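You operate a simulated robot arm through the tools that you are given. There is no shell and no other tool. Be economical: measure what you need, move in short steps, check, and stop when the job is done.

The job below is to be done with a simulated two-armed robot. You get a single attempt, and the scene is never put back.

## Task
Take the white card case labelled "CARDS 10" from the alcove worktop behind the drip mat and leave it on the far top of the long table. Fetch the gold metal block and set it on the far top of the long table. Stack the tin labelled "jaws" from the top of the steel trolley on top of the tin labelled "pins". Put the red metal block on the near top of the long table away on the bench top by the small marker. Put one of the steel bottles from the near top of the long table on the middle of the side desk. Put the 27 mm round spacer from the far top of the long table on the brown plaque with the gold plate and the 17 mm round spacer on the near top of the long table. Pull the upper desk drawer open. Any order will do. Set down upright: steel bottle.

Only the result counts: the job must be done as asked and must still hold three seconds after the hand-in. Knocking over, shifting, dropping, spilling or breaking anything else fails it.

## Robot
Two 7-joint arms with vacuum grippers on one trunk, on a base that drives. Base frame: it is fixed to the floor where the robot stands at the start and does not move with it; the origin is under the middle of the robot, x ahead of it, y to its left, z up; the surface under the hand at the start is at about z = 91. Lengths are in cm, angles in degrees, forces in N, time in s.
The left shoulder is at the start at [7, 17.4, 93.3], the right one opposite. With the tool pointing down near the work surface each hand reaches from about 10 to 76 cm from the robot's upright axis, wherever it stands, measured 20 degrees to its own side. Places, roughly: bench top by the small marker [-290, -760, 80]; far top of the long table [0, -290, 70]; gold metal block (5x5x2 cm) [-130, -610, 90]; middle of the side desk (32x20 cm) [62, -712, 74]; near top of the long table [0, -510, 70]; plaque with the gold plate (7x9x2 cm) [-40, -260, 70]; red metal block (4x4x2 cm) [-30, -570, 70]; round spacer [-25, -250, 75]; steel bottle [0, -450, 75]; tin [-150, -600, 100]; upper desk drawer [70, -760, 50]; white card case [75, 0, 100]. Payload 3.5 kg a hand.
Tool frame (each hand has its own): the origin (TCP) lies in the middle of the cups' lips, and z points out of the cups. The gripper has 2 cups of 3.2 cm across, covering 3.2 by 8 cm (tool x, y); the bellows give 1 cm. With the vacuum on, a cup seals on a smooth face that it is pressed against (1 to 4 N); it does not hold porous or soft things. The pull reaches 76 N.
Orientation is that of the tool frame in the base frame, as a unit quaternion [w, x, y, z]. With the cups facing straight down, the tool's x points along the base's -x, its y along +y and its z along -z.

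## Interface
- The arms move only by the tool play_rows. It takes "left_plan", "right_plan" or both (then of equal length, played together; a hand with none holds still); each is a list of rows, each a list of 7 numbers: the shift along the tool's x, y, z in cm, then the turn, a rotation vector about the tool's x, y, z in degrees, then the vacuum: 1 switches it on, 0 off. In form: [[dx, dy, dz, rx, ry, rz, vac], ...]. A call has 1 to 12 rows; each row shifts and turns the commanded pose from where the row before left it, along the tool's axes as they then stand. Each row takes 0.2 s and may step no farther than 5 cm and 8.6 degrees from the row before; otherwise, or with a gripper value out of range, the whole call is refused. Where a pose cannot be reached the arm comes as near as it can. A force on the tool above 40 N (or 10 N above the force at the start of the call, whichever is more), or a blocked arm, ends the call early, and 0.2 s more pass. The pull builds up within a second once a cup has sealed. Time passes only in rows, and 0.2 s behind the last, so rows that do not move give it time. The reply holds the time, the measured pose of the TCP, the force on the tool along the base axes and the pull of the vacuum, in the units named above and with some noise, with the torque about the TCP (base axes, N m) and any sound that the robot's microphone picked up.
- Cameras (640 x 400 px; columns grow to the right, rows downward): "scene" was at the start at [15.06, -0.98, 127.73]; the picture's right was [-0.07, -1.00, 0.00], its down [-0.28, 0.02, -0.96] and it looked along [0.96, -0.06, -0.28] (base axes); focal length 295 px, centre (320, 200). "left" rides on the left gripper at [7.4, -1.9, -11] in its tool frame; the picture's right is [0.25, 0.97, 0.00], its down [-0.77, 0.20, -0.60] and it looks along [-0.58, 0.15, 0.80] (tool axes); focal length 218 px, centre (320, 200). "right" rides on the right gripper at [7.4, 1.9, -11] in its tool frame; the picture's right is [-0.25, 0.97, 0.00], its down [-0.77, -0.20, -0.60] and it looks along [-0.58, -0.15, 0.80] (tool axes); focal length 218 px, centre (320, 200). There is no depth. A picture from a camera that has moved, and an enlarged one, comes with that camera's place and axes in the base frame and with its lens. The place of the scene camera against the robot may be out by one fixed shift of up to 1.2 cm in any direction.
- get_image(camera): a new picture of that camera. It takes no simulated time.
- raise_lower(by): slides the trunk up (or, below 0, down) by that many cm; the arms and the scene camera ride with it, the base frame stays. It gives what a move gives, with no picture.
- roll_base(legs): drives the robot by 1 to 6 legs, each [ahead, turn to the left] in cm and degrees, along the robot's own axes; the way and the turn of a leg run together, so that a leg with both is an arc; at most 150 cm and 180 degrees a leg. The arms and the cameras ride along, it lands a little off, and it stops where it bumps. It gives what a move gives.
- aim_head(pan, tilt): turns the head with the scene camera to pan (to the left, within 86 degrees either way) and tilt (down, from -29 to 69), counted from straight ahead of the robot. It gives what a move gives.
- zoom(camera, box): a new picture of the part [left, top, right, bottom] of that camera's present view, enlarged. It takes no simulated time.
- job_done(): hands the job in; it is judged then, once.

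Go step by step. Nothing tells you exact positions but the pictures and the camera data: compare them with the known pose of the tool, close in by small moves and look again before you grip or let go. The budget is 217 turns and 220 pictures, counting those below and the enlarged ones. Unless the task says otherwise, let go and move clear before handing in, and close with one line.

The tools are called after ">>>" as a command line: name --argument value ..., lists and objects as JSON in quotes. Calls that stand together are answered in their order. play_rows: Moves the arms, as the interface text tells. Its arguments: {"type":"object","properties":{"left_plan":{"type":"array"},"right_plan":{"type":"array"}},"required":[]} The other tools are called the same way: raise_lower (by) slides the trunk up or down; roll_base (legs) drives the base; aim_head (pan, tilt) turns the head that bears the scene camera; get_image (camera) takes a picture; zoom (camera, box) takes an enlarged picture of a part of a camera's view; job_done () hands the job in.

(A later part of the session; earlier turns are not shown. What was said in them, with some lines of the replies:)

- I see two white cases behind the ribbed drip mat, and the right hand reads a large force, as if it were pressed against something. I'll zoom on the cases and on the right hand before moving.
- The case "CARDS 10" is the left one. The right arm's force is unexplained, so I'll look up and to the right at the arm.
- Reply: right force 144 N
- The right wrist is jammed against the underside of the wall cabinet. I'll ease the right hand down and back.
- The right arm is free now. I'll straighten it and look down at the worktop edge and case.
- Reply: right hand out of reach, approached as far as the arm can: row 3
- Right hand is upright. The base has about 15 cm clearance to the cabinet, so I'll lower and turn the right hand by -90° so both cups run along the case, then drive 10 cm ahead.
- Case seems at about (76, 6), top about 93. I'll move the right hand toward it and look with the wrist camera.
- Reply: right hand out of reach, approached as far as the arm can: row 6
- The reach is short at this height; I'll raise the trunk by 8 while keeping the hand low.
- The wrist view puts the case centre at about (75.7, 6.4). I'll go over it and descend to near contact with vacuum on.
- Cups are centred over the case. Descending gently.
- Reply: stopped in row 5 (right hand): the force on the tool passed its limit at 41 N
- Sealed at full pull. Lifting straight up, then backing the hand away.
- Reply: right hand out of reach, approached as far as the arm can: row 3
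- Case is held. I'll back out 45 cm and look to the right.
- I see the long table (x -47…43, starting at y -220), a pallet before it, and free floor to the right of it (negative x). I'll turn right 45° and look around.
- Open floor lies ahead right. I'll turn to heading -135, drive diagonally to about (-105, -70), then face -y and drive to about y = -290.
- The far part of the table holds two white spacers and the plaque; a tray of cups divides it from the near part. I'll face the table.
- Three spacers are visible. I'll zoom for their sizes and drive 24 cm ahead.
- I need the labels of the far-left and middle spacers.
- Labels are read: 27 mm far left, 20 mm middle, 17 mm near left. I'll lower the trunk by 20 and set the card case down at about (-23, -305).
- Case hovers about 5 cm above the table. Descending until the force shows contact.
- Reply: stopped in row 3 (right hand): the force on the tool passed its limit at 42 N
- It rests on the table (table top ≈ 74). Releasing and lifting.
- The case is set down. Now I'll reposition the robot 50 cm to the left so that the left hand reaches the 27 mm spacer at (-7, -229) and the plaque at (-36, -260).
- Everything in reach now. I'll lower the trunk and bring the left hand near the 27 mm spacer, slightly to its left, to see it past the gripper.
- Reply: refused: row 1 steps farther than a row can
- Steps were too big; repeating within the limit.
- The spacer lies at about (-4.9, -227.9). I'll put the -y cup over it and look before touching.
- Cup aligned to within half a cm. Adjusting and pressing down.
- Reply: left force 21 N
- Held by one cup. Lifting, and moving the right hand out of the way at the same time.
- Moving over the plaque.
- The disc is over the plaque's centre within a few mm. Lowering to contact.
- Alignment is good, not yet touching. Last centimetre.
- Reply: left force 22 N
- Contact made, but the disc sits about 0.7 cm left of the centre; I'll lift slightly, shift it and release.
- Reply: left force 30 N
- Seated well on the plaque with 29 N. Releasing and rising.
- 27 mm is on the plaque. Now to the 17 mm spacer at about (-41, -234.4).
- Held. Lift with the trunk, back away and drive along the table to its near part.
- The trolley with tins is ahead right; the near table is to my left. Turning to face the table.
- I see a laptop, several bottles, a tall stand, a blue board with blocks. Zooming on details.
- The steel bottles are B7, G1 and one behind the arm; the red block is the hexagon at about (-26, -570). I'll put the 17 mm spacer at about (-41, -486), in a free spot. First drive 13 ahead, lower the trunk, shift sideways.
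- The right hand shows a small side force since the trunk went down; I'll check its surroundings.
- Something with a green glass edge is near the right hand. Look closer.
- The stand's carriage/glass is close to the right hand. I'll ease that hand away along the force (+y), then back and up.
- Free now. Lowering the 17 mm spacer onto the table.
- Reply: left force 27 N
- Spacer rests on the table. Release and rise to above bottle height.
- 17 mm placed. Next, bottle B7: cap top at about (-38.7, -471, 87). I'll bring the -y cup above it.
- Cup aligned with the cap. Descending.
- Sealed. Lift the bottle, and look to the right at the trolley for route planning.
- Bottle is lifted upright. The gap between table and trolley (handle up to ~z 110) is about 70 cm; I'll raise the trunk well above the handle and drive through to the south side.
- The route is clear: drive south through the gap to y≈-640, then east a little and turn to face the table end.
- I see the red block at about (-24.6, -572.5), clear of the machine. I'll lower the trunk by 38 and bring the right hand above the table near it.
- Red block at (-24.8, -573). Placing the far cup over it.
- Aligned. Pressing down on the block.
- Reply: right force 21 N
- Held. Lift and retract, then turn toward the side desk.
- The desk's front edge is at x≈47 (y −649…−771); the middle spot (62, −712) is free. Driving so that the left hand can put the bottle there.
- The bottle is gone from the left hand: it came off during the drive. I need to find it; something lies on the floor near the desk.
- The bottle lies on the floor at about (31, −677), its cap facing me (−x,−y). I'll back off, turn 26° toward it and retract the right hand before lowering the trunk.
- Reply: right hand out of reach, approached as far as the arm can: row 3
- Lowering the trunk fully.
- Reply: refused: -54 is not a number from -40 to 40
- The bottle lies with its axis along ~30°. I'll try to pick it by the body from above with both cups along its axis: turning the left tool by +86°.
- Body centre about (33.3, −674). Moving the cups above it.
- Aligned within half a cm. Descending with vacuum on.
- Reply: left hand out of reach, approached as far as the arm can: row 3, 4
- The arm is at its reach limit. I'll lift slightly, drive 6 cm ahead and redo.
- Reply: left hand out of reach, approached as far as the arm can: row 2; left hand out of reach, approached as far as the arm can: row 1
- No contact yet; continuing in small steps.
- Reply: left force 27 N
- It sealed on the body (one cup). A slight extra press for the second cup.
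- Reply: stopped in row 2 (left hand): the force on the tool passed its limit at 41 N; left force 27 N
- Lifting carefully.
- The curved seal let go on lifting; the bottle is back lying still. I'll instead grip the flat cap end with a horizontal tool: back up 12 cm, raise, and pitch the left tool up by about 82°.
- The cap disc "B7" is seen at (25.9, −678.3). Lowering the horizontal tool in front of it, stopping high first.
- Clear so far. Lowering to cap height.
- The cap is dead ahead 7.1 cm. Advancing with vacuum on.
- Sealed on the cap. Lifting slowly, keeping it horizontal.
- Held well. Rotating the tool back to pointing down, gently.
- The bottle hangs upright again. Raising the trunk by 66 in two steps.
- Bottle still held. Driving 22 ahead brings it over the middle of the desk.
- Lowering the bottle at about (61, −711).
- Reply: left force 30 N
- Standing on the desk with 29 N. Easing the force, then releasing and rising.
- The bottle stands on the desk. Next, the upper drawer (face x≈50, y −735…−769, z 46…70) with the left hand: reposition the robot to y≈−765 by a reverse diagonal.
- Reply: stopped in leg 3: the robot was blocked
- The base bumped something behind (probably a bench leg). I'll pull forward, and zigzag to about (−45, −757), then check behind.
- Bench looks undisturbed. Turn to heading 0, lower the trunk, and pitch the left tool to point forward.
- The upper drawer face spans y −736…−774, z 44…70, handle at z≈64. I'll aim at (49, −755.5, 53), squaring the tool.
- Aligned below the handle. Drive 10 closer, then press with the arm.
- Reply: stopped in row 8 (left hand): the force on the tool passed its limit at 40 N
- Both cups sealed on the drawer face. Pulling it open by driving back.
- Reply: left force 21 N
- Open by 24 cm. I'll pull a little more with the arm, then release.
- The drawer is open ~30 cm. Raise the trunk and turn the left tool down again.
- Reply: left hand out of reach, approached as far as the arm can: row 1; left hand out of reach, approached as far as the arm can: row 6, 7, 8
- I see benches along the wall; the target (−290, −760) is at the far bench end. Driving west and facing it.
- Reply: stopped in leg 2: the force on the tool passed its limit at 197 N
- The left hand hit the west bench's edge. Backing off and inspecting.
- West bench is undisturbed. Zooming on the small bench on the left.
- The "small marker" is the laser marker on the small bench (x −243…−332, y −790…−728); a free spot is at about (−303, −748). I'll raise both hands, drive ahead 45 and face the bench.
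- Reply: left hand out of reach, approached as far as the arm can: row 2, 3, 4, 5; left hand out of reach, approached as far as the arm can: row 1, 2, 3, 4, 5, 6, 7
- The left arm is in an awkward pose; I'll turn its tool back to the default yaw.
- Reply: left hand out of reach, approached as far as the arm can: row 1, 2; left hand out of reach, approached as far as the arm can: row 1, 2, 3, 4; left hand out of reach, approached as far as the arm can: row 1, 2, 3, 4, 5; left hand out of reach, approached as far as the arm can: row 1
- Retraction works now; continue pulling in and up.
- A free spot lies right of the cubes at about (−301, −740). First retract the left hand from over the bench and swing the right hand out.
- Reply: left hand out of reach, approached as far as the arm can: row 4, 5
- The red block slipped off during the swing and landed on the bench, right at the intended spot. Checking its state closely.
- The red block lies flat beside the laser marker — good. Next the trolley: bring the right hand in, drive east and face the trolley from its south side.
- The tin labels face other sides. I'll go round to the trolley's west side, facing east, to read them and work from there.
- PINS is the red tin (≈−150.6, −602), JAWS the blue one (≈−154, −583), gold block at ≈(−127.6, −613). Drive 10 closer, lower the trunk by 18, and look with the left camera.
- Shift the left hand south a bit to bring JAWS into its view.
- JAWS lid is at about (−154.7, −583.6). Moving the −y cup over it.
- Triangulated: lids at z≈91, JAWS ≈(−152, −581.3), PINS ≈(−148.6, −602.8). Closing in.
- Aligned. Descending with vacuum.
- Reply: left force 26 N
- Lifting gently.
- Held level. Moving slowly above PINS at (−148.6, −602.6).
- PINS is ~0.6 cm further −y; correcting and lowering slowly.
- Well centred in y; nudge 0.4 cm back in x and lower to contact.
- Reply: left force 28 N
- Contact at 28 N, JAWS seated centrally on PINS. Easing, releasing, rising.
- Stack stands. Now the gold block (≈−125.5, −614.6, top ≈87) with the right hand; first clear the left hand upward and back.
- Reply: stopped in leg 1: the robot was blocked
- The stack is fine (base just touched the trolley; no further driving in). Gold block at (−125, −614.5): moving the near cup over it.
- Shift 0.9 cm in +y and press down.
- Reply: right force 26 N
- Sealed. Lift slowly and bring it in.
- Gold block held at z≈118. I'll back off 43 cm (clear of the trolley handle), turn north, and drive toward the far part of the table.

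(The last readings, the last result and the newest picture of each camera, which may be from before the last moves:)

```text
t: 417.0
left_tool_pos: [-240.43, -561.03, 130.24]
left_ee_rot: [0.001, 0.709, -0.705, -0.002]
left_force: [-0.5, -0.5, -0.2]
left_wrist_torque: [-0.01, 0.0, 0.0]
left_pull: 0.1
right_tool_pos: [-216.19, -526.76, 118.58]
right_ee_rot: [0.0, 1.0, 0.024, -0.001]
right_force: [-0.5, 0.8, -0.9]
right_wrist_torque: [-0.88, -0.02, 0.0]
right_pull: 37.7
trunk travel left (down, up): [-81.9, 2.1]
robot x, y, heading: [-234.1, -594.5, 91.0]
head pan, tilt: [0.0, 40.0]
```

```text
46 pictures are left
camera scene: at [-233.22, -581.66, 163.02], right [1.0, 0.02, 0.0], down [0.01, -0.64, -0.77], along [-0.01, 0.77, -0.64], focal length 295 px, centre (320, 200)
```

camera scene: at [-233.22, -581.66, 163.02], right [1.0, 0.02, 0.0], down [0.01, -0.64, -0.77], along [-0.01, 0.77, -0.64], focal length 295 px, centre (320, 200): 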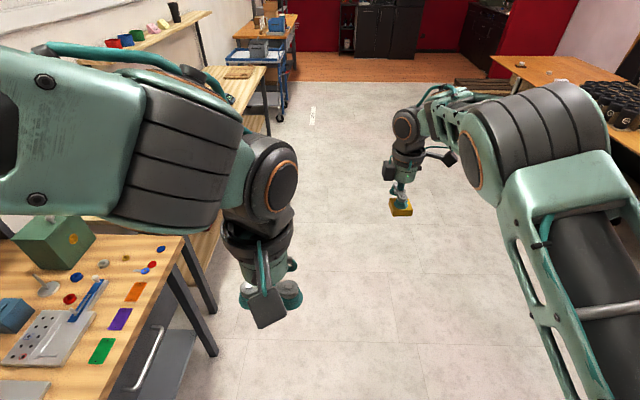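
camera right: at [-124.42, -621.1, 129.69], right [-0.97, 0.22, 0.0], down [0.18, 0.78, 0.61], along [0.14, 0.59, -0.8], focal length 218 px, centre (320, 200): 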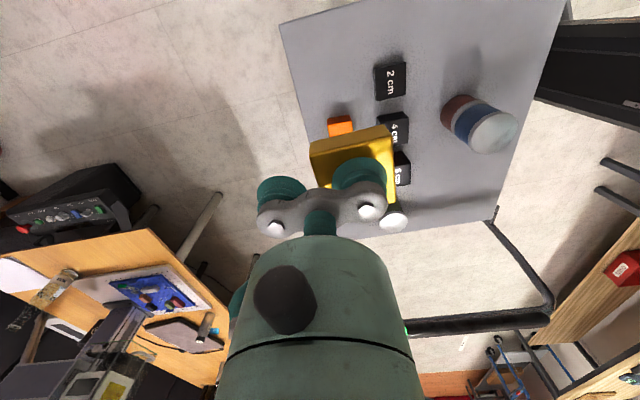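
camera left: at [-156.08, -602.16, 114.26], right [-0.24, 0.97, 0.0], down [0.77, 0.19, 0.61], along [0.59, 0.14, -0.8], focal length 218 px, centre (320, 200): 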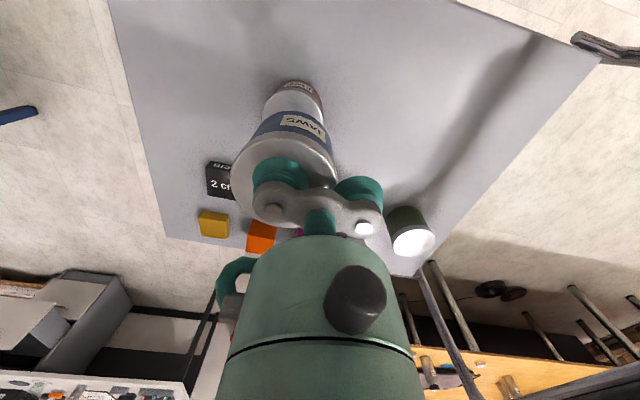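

Still held. Slight turn to the right and drive north to y≈−268.

>>> roll_base --legs '[[0, -6], [120, 0], [120, 0], [87, 0]]'

>>> roll_base --legs '[[0, -85]]'

>>> get_image --camera "scene"

```text
t: 433.5
left_tool_pos: [-209.98, -236.25, 130.33]
left_ee_rot: [-0.001, -0.671, 0.742, 0.002]
left_force: [0.2, -0.7, -0.3]
left_wrist_torque: [0.02, 0.02, -0.01]
left_pull: 0.0
right_tool_pos: [-182.26, -204.66, 118.78]
right_ee_rot: [0.0, 1.0, -0.027, -0.001]
right_force: [0.0, -0.2, -1.5]
right_wrist_torque: [-0.88, 0.08, -0.01]
right_pull: 38.4
trunk travel left (down, up): [-81.9, 2.1]
robot x, y, heading: [-206.82, -270.26, 85.0]
head pan, tilt: [0.0, 40.0]
```

```text
t: 437.5
left_tool_pos: [-172.68, -264.33, 130.26]
left_ee_rot: [-0.001, 0.009, 1.0, 0.001]
left_force: [0.5, -0.4, -0.1]
left_wrist_torque: [0.03, 0.0, 0.02]
left_pull: 0.0
right_tool_pos: [-138.89, -289.36, 118.75]
right_ee_rot: [0.0, 0.717, -0.697, 0.0]
right_force: [0.0, -0.2, -0.4]
right_wrist_torque: [0.01, 0.9, -0.02]
right_pull: 37.9
trunk travel left (down, up): [-81.9, 2.1]
robot x, y, heading: [-206.54, -270.54, -0.4]
head pan, tilt: [0.0, 40.0]
```

```text
45 pictures are left
camera scene: at [-192.42, -270.82, 163.02], right [0.0, -1.0, 0.0], down [-0.64, 0.0, -0.77], along [0.77, 0.0, -0.64], focal length 295 px, centre (320, 200)
```

scene: 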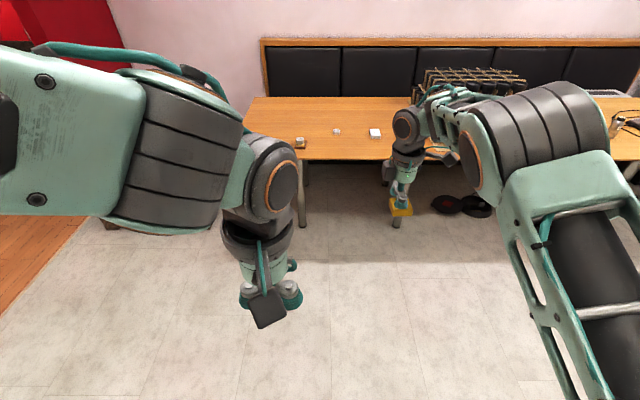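

Driving 104 cm brings the block above (−37, −289).

>>> roll_base --legs '[[104, 0]]'

>>> raise_lower --by -34

>>> get_image --camera "scene"

>>> get_image --camera "right"

```text
t: 442.9
left_tool_pos: [-68.92, -263.67, 130.16]
left_ee_rot: [0.001, 0.003, 1.0, 0.001]
left_force: [0.8, 0.0, 1.5]
left_wrist_torque: [-0.02, -0.01, -0.02]
left_pull: 0.0
right_tool_pos: [-34.87, -288.38, 118.68]
right_ee_rot: [-0.001, 0.72, -0.694, 0.0]
right_force: [-0.4, -0.7, -0.8]
right_wrist_torque: [-0.05, 0.86, -0.01]
right_pull: 38.2
trunk travel left (down, up): [-81.9, 2.1]
robot x, y, heading: [-102.56, -270.46, 0.6]
head pan, tilt: [0.0, 40.0]
```

```text
t: 446.2
left_tool_pos: [-68.79, -263.74, 96.28]
left_ee_rot: [0.001, 0.003, 1.0, 0.001]
left_force: [-0.6, -0.3, -0.5]
left_wrist_torque: [0.01, 0.0, 0.04]
left_pull: 0.0
right_tool_pos: [-34.83, -288.23, 84.73]
right_ee_rot: [0.0, 0.72, -0.694, 0.0]
right_force: [-0.3, -0.3, -0.8]
right_wrist_torque: [-0.04, 0.89, -0.02]
right_pull: 37.7
trunk travel left (down, up): [-47.9, 36.1]
robot x, y, heading: [-102.47, -270.06, 0.5]
head pan, tilt: [0.0, 40.0]
```

```text
44 pictures are left
camera scene: at [-88.45, -270.42, 129.02], right [0.01, -1.0, 0.0], down [-0.64, -0.01, -0.77], along [0.77, 0.01, -0.64], focal length 295 px, centre (320, 200)
```

scene: 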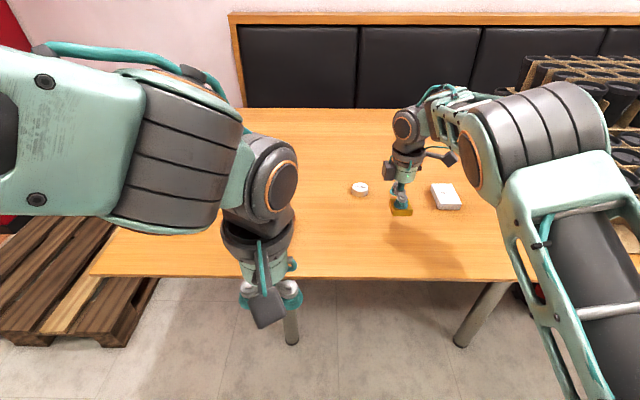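

```text
43 pictures are left
camera right: at [-36.35, -295.78, 95.72], right [-0.98, 0.22, 0.0], down [0.17, 0.78, 0.6], along [0.13, 0.59, -0.8], focal length 218 px, centre (320, 200)
```

right: 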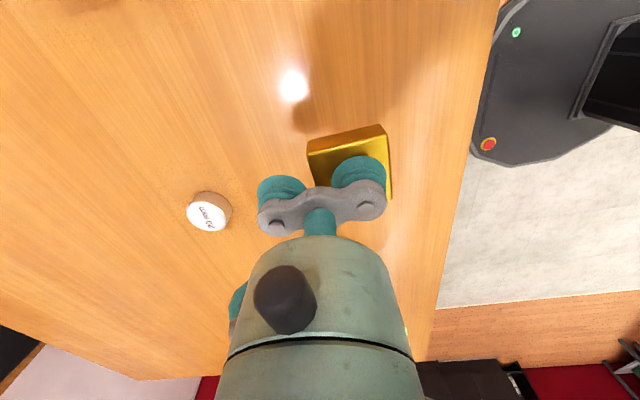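

Free spot below. Lowering the gold block.

>>> play_rows --right_plan '[[0, 0, 1, 0, 0, 0, 1], [0, 0, 2, 0, 0, 0, 1], [0, 0, 2, 0, 0, 0, 1], [0, 0, 1.5, 0, 0, 0, 1], [0, 0, 1, 0, 0, 0, 1], [0, 0, 0.6, 0, 0, 0, 1], [0, 0, 0.4, 0, 0, 0, 1], [0, 0, 0.3, 0, 0, 0, 1]]'

>>> zoom --camera "right" --box '[220, 80, 460, 230]'

```text
t: 448.0
left_tool_pos: [-68.92, -263.74, 96.33]
left_ee_rot: [0.001, 0.003, 1.0, 0.001]
left_force: [-0.3, -0.1, -0.2]
left_wrist_torque: [0.03, 0.0, 0.01]
left_pull: 0.0
right_tool_pos: [-34.81, -288.45, 76.09]
right_ee_rot: [-0.001, 0.721, -0.693, 0.001]
right_force: [1.6, -1.5, 9.4]
right_wrist_torque: [-0.02, 1.14, 0.03]
right_pull: 38.2
trunk travel left (down, up): [-47.9, 36.1]
robot x, y, heading: [-102.74, -270.44, 0.3]
head pan, tilt: [0.0, 40.0]
```

```text
2.67 times, centred on (340, 155) of right
camera zoom: at [-36.36, -295.78, 87.1], right [-0.98, 0.22, 0.0], down [0.17, 0.78, 0.6], along [0.13, 0.59, -0.8], focal length 582 px, centre (267, 320)
```

zoom: 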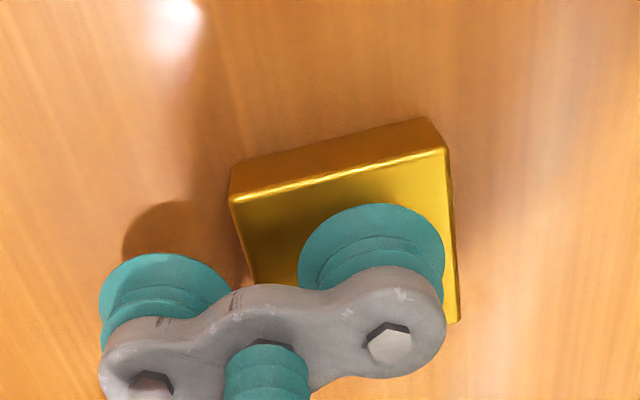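

Resting on the table. Releasing and rising clear.

>>> play_rows --right_plan '[[0, 0, 0, 0, 0, 0, 0], [0, 0, 0, 0, 0, 0, 0], [0, 0, 0, 0, 0, 0, 0], [0, 0, 0, 0, 0, 0, 0], [0, 0, -0.5, 0, 0, 0, 0], [0, 0, -1.5, 0, 0, 0, 0], [0, 0, -4, 0, 0, 0, 0], [0, 0, -5, 0, 0, 0, 0], [0, 0, -5, 0, 0, 0, 0]]'

>>> raise_lower --by 15

>>> roll_base --legs '[[-20, 0]]'

>>> get_image --camera "scene"

>>> get_image --camera "right"

```text
t: 450.0
left_tool_pos: [-68.85, -263.76, 96.25]
left_ee_rot: [0.0, 0.002, 1.0, 0.002]
left_force: [0.2, 0.7, 0.4]
left_wrist_torque: [0.02, 0.01, -0.01]
left_pull: 0.0
right_tool_pos: [-34.96, -288.31, 92.05]
right_ee_rot: [-0.001, 0.72, -0.694, -0.001]
right_force: [-0.1, 0.4, 0.1]
right_wrist_torque: [-0.04, 0.02, 0.01]
right_pull: 0.1
trunk travel left (down, up): [-47.9, 36.1]
robot x, y, heading: [-102.75, -270.43, 0.8]
head pan, tilt: [0.0, 40.0]
```

```text
t: 451.7
left_tool_pos: [-68.78, -263.7, 111.29]
left_ee_rot: [0.0, 0.002, 1.0, 0.001]
left_force: [0.5, 0.1, 0.0]
left_wrist_torque: [-0.01, 0.02, -0.01]
left_pull: 0.0
right_tool_pos: [-34.79, -288.23, 106.78]
right_ee_rot: [0.0, 0.721, -0.693, -0.001]
right_force: [-0.3, 0.6, -0.5]
right_wrist_torque: [0.01, 0.0, -0.01]
right_pull: 0.0
trunk travel left (down, up): [-62.9, 21.1]
robot x, y, heading: [-102.64, -269.88, 0.7]
head pan, tilt: [0.0, 40.0]
```

```text
t: 453.3
left_tool_pos: [-88.71, -263.9, 111.24]
left_ee_rot: [0.0, 0.002, 1.0, 0.002]
left_force: [-0.8, -0.7, 0.8]
left_wrist_torque: [-0.02, 0.0, 0.01]
left_pull: 0.1
right_tool_pos: [-54.77, -288.47, 106.82]
right_ee_rot: [-0.001, 0.721, -0.692, -0.001]
right_force: [-0.1, -0.7, 0.4]
right_wrist_torque: [0.05, -0.01, -0.02]
right_pull: 0.1
trunk travel left (down, up): [-62.9, 21.1]
robot x, y, heading: [-122.44, -270.45, 0.9]
head pan, tilt: [0.0, 40.0]
```

```text
41 pictures are left
camera scene: at [-108.3, -270.6, 144.01], right [0.01, -1.0, 0.0], down [-0.64, -0.01, -0.77], along [0.77, 0.01, -0.64], focal length 295 px, centre (320, 200)
```

scene: 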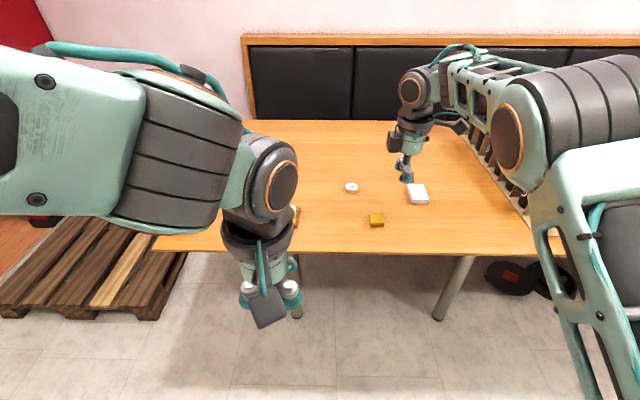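

```text
40 pictures are left
camera right: at [-56.24, -295.83, 117.92], right [-0.98, 0.21, 0.0], down [0.17, 0.78, 0.61], along [0.13, 0.59, -0.8], focal length 218 px, centre (320, 200)
```

right: 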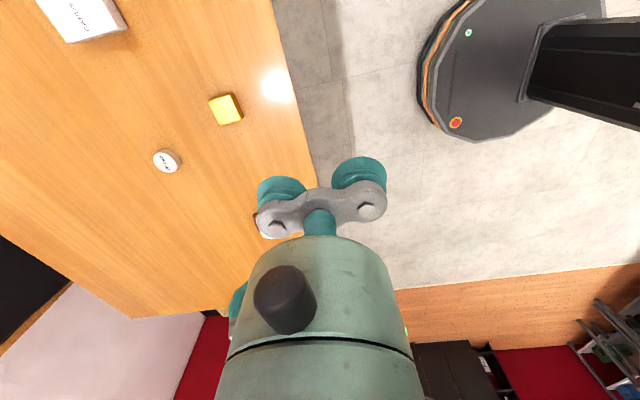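

Gold block placed. A last look at the plaque with the left camera.

>>> get_image --camera "left"

>>> zoom --camera "scene" --box '[270, 170, 450, 260]'

```text
39 pictures are left
camera left: at [-95.97, -265.9, 122.24], right [-0.25, 0.97, 0.0], down [0.77, 0.2, 0.61], along [0.59, 0.15, -0.8], focal length 218 px, centre (320, 200)
```

left: 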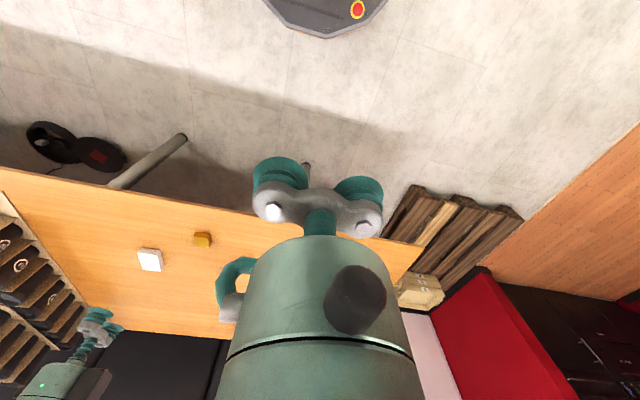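

```text
3.56 times, centred on (360, 215) of scene
camera zoom: at [-108.3, -270.6, 144.01], right [0.01, -1.0, 0.0], down [-0.64, -0.01, -0.77], along [0.77, 0.01, -0.64], focal length 1048 px, centre (178, 147)
```

zoom: 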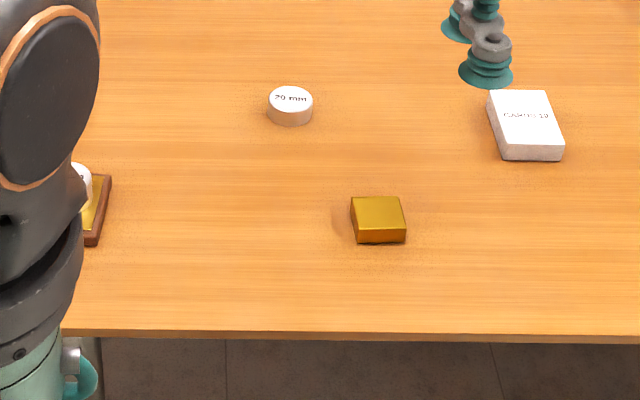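

The case, the gold block and the 27 mm spacer on its plaque all sit in place on the far top, and both hands are empty and clear. I'm handing the job in.

>>> job_done

```text
The job is handed in.
```

All seven tasks are done and handed in. The steel bottle (B7) and the red block each slipped from the gripper once: I picked the bottle up off the floor and set it upright on the side desk, and the red block landed flat on the bench beside the laser marker. The robot also brushed a bench leg, the west bench edge, the trolley and the test stand. Nothing I saw had fallen over, but I didn't check whether any of them had shifted.
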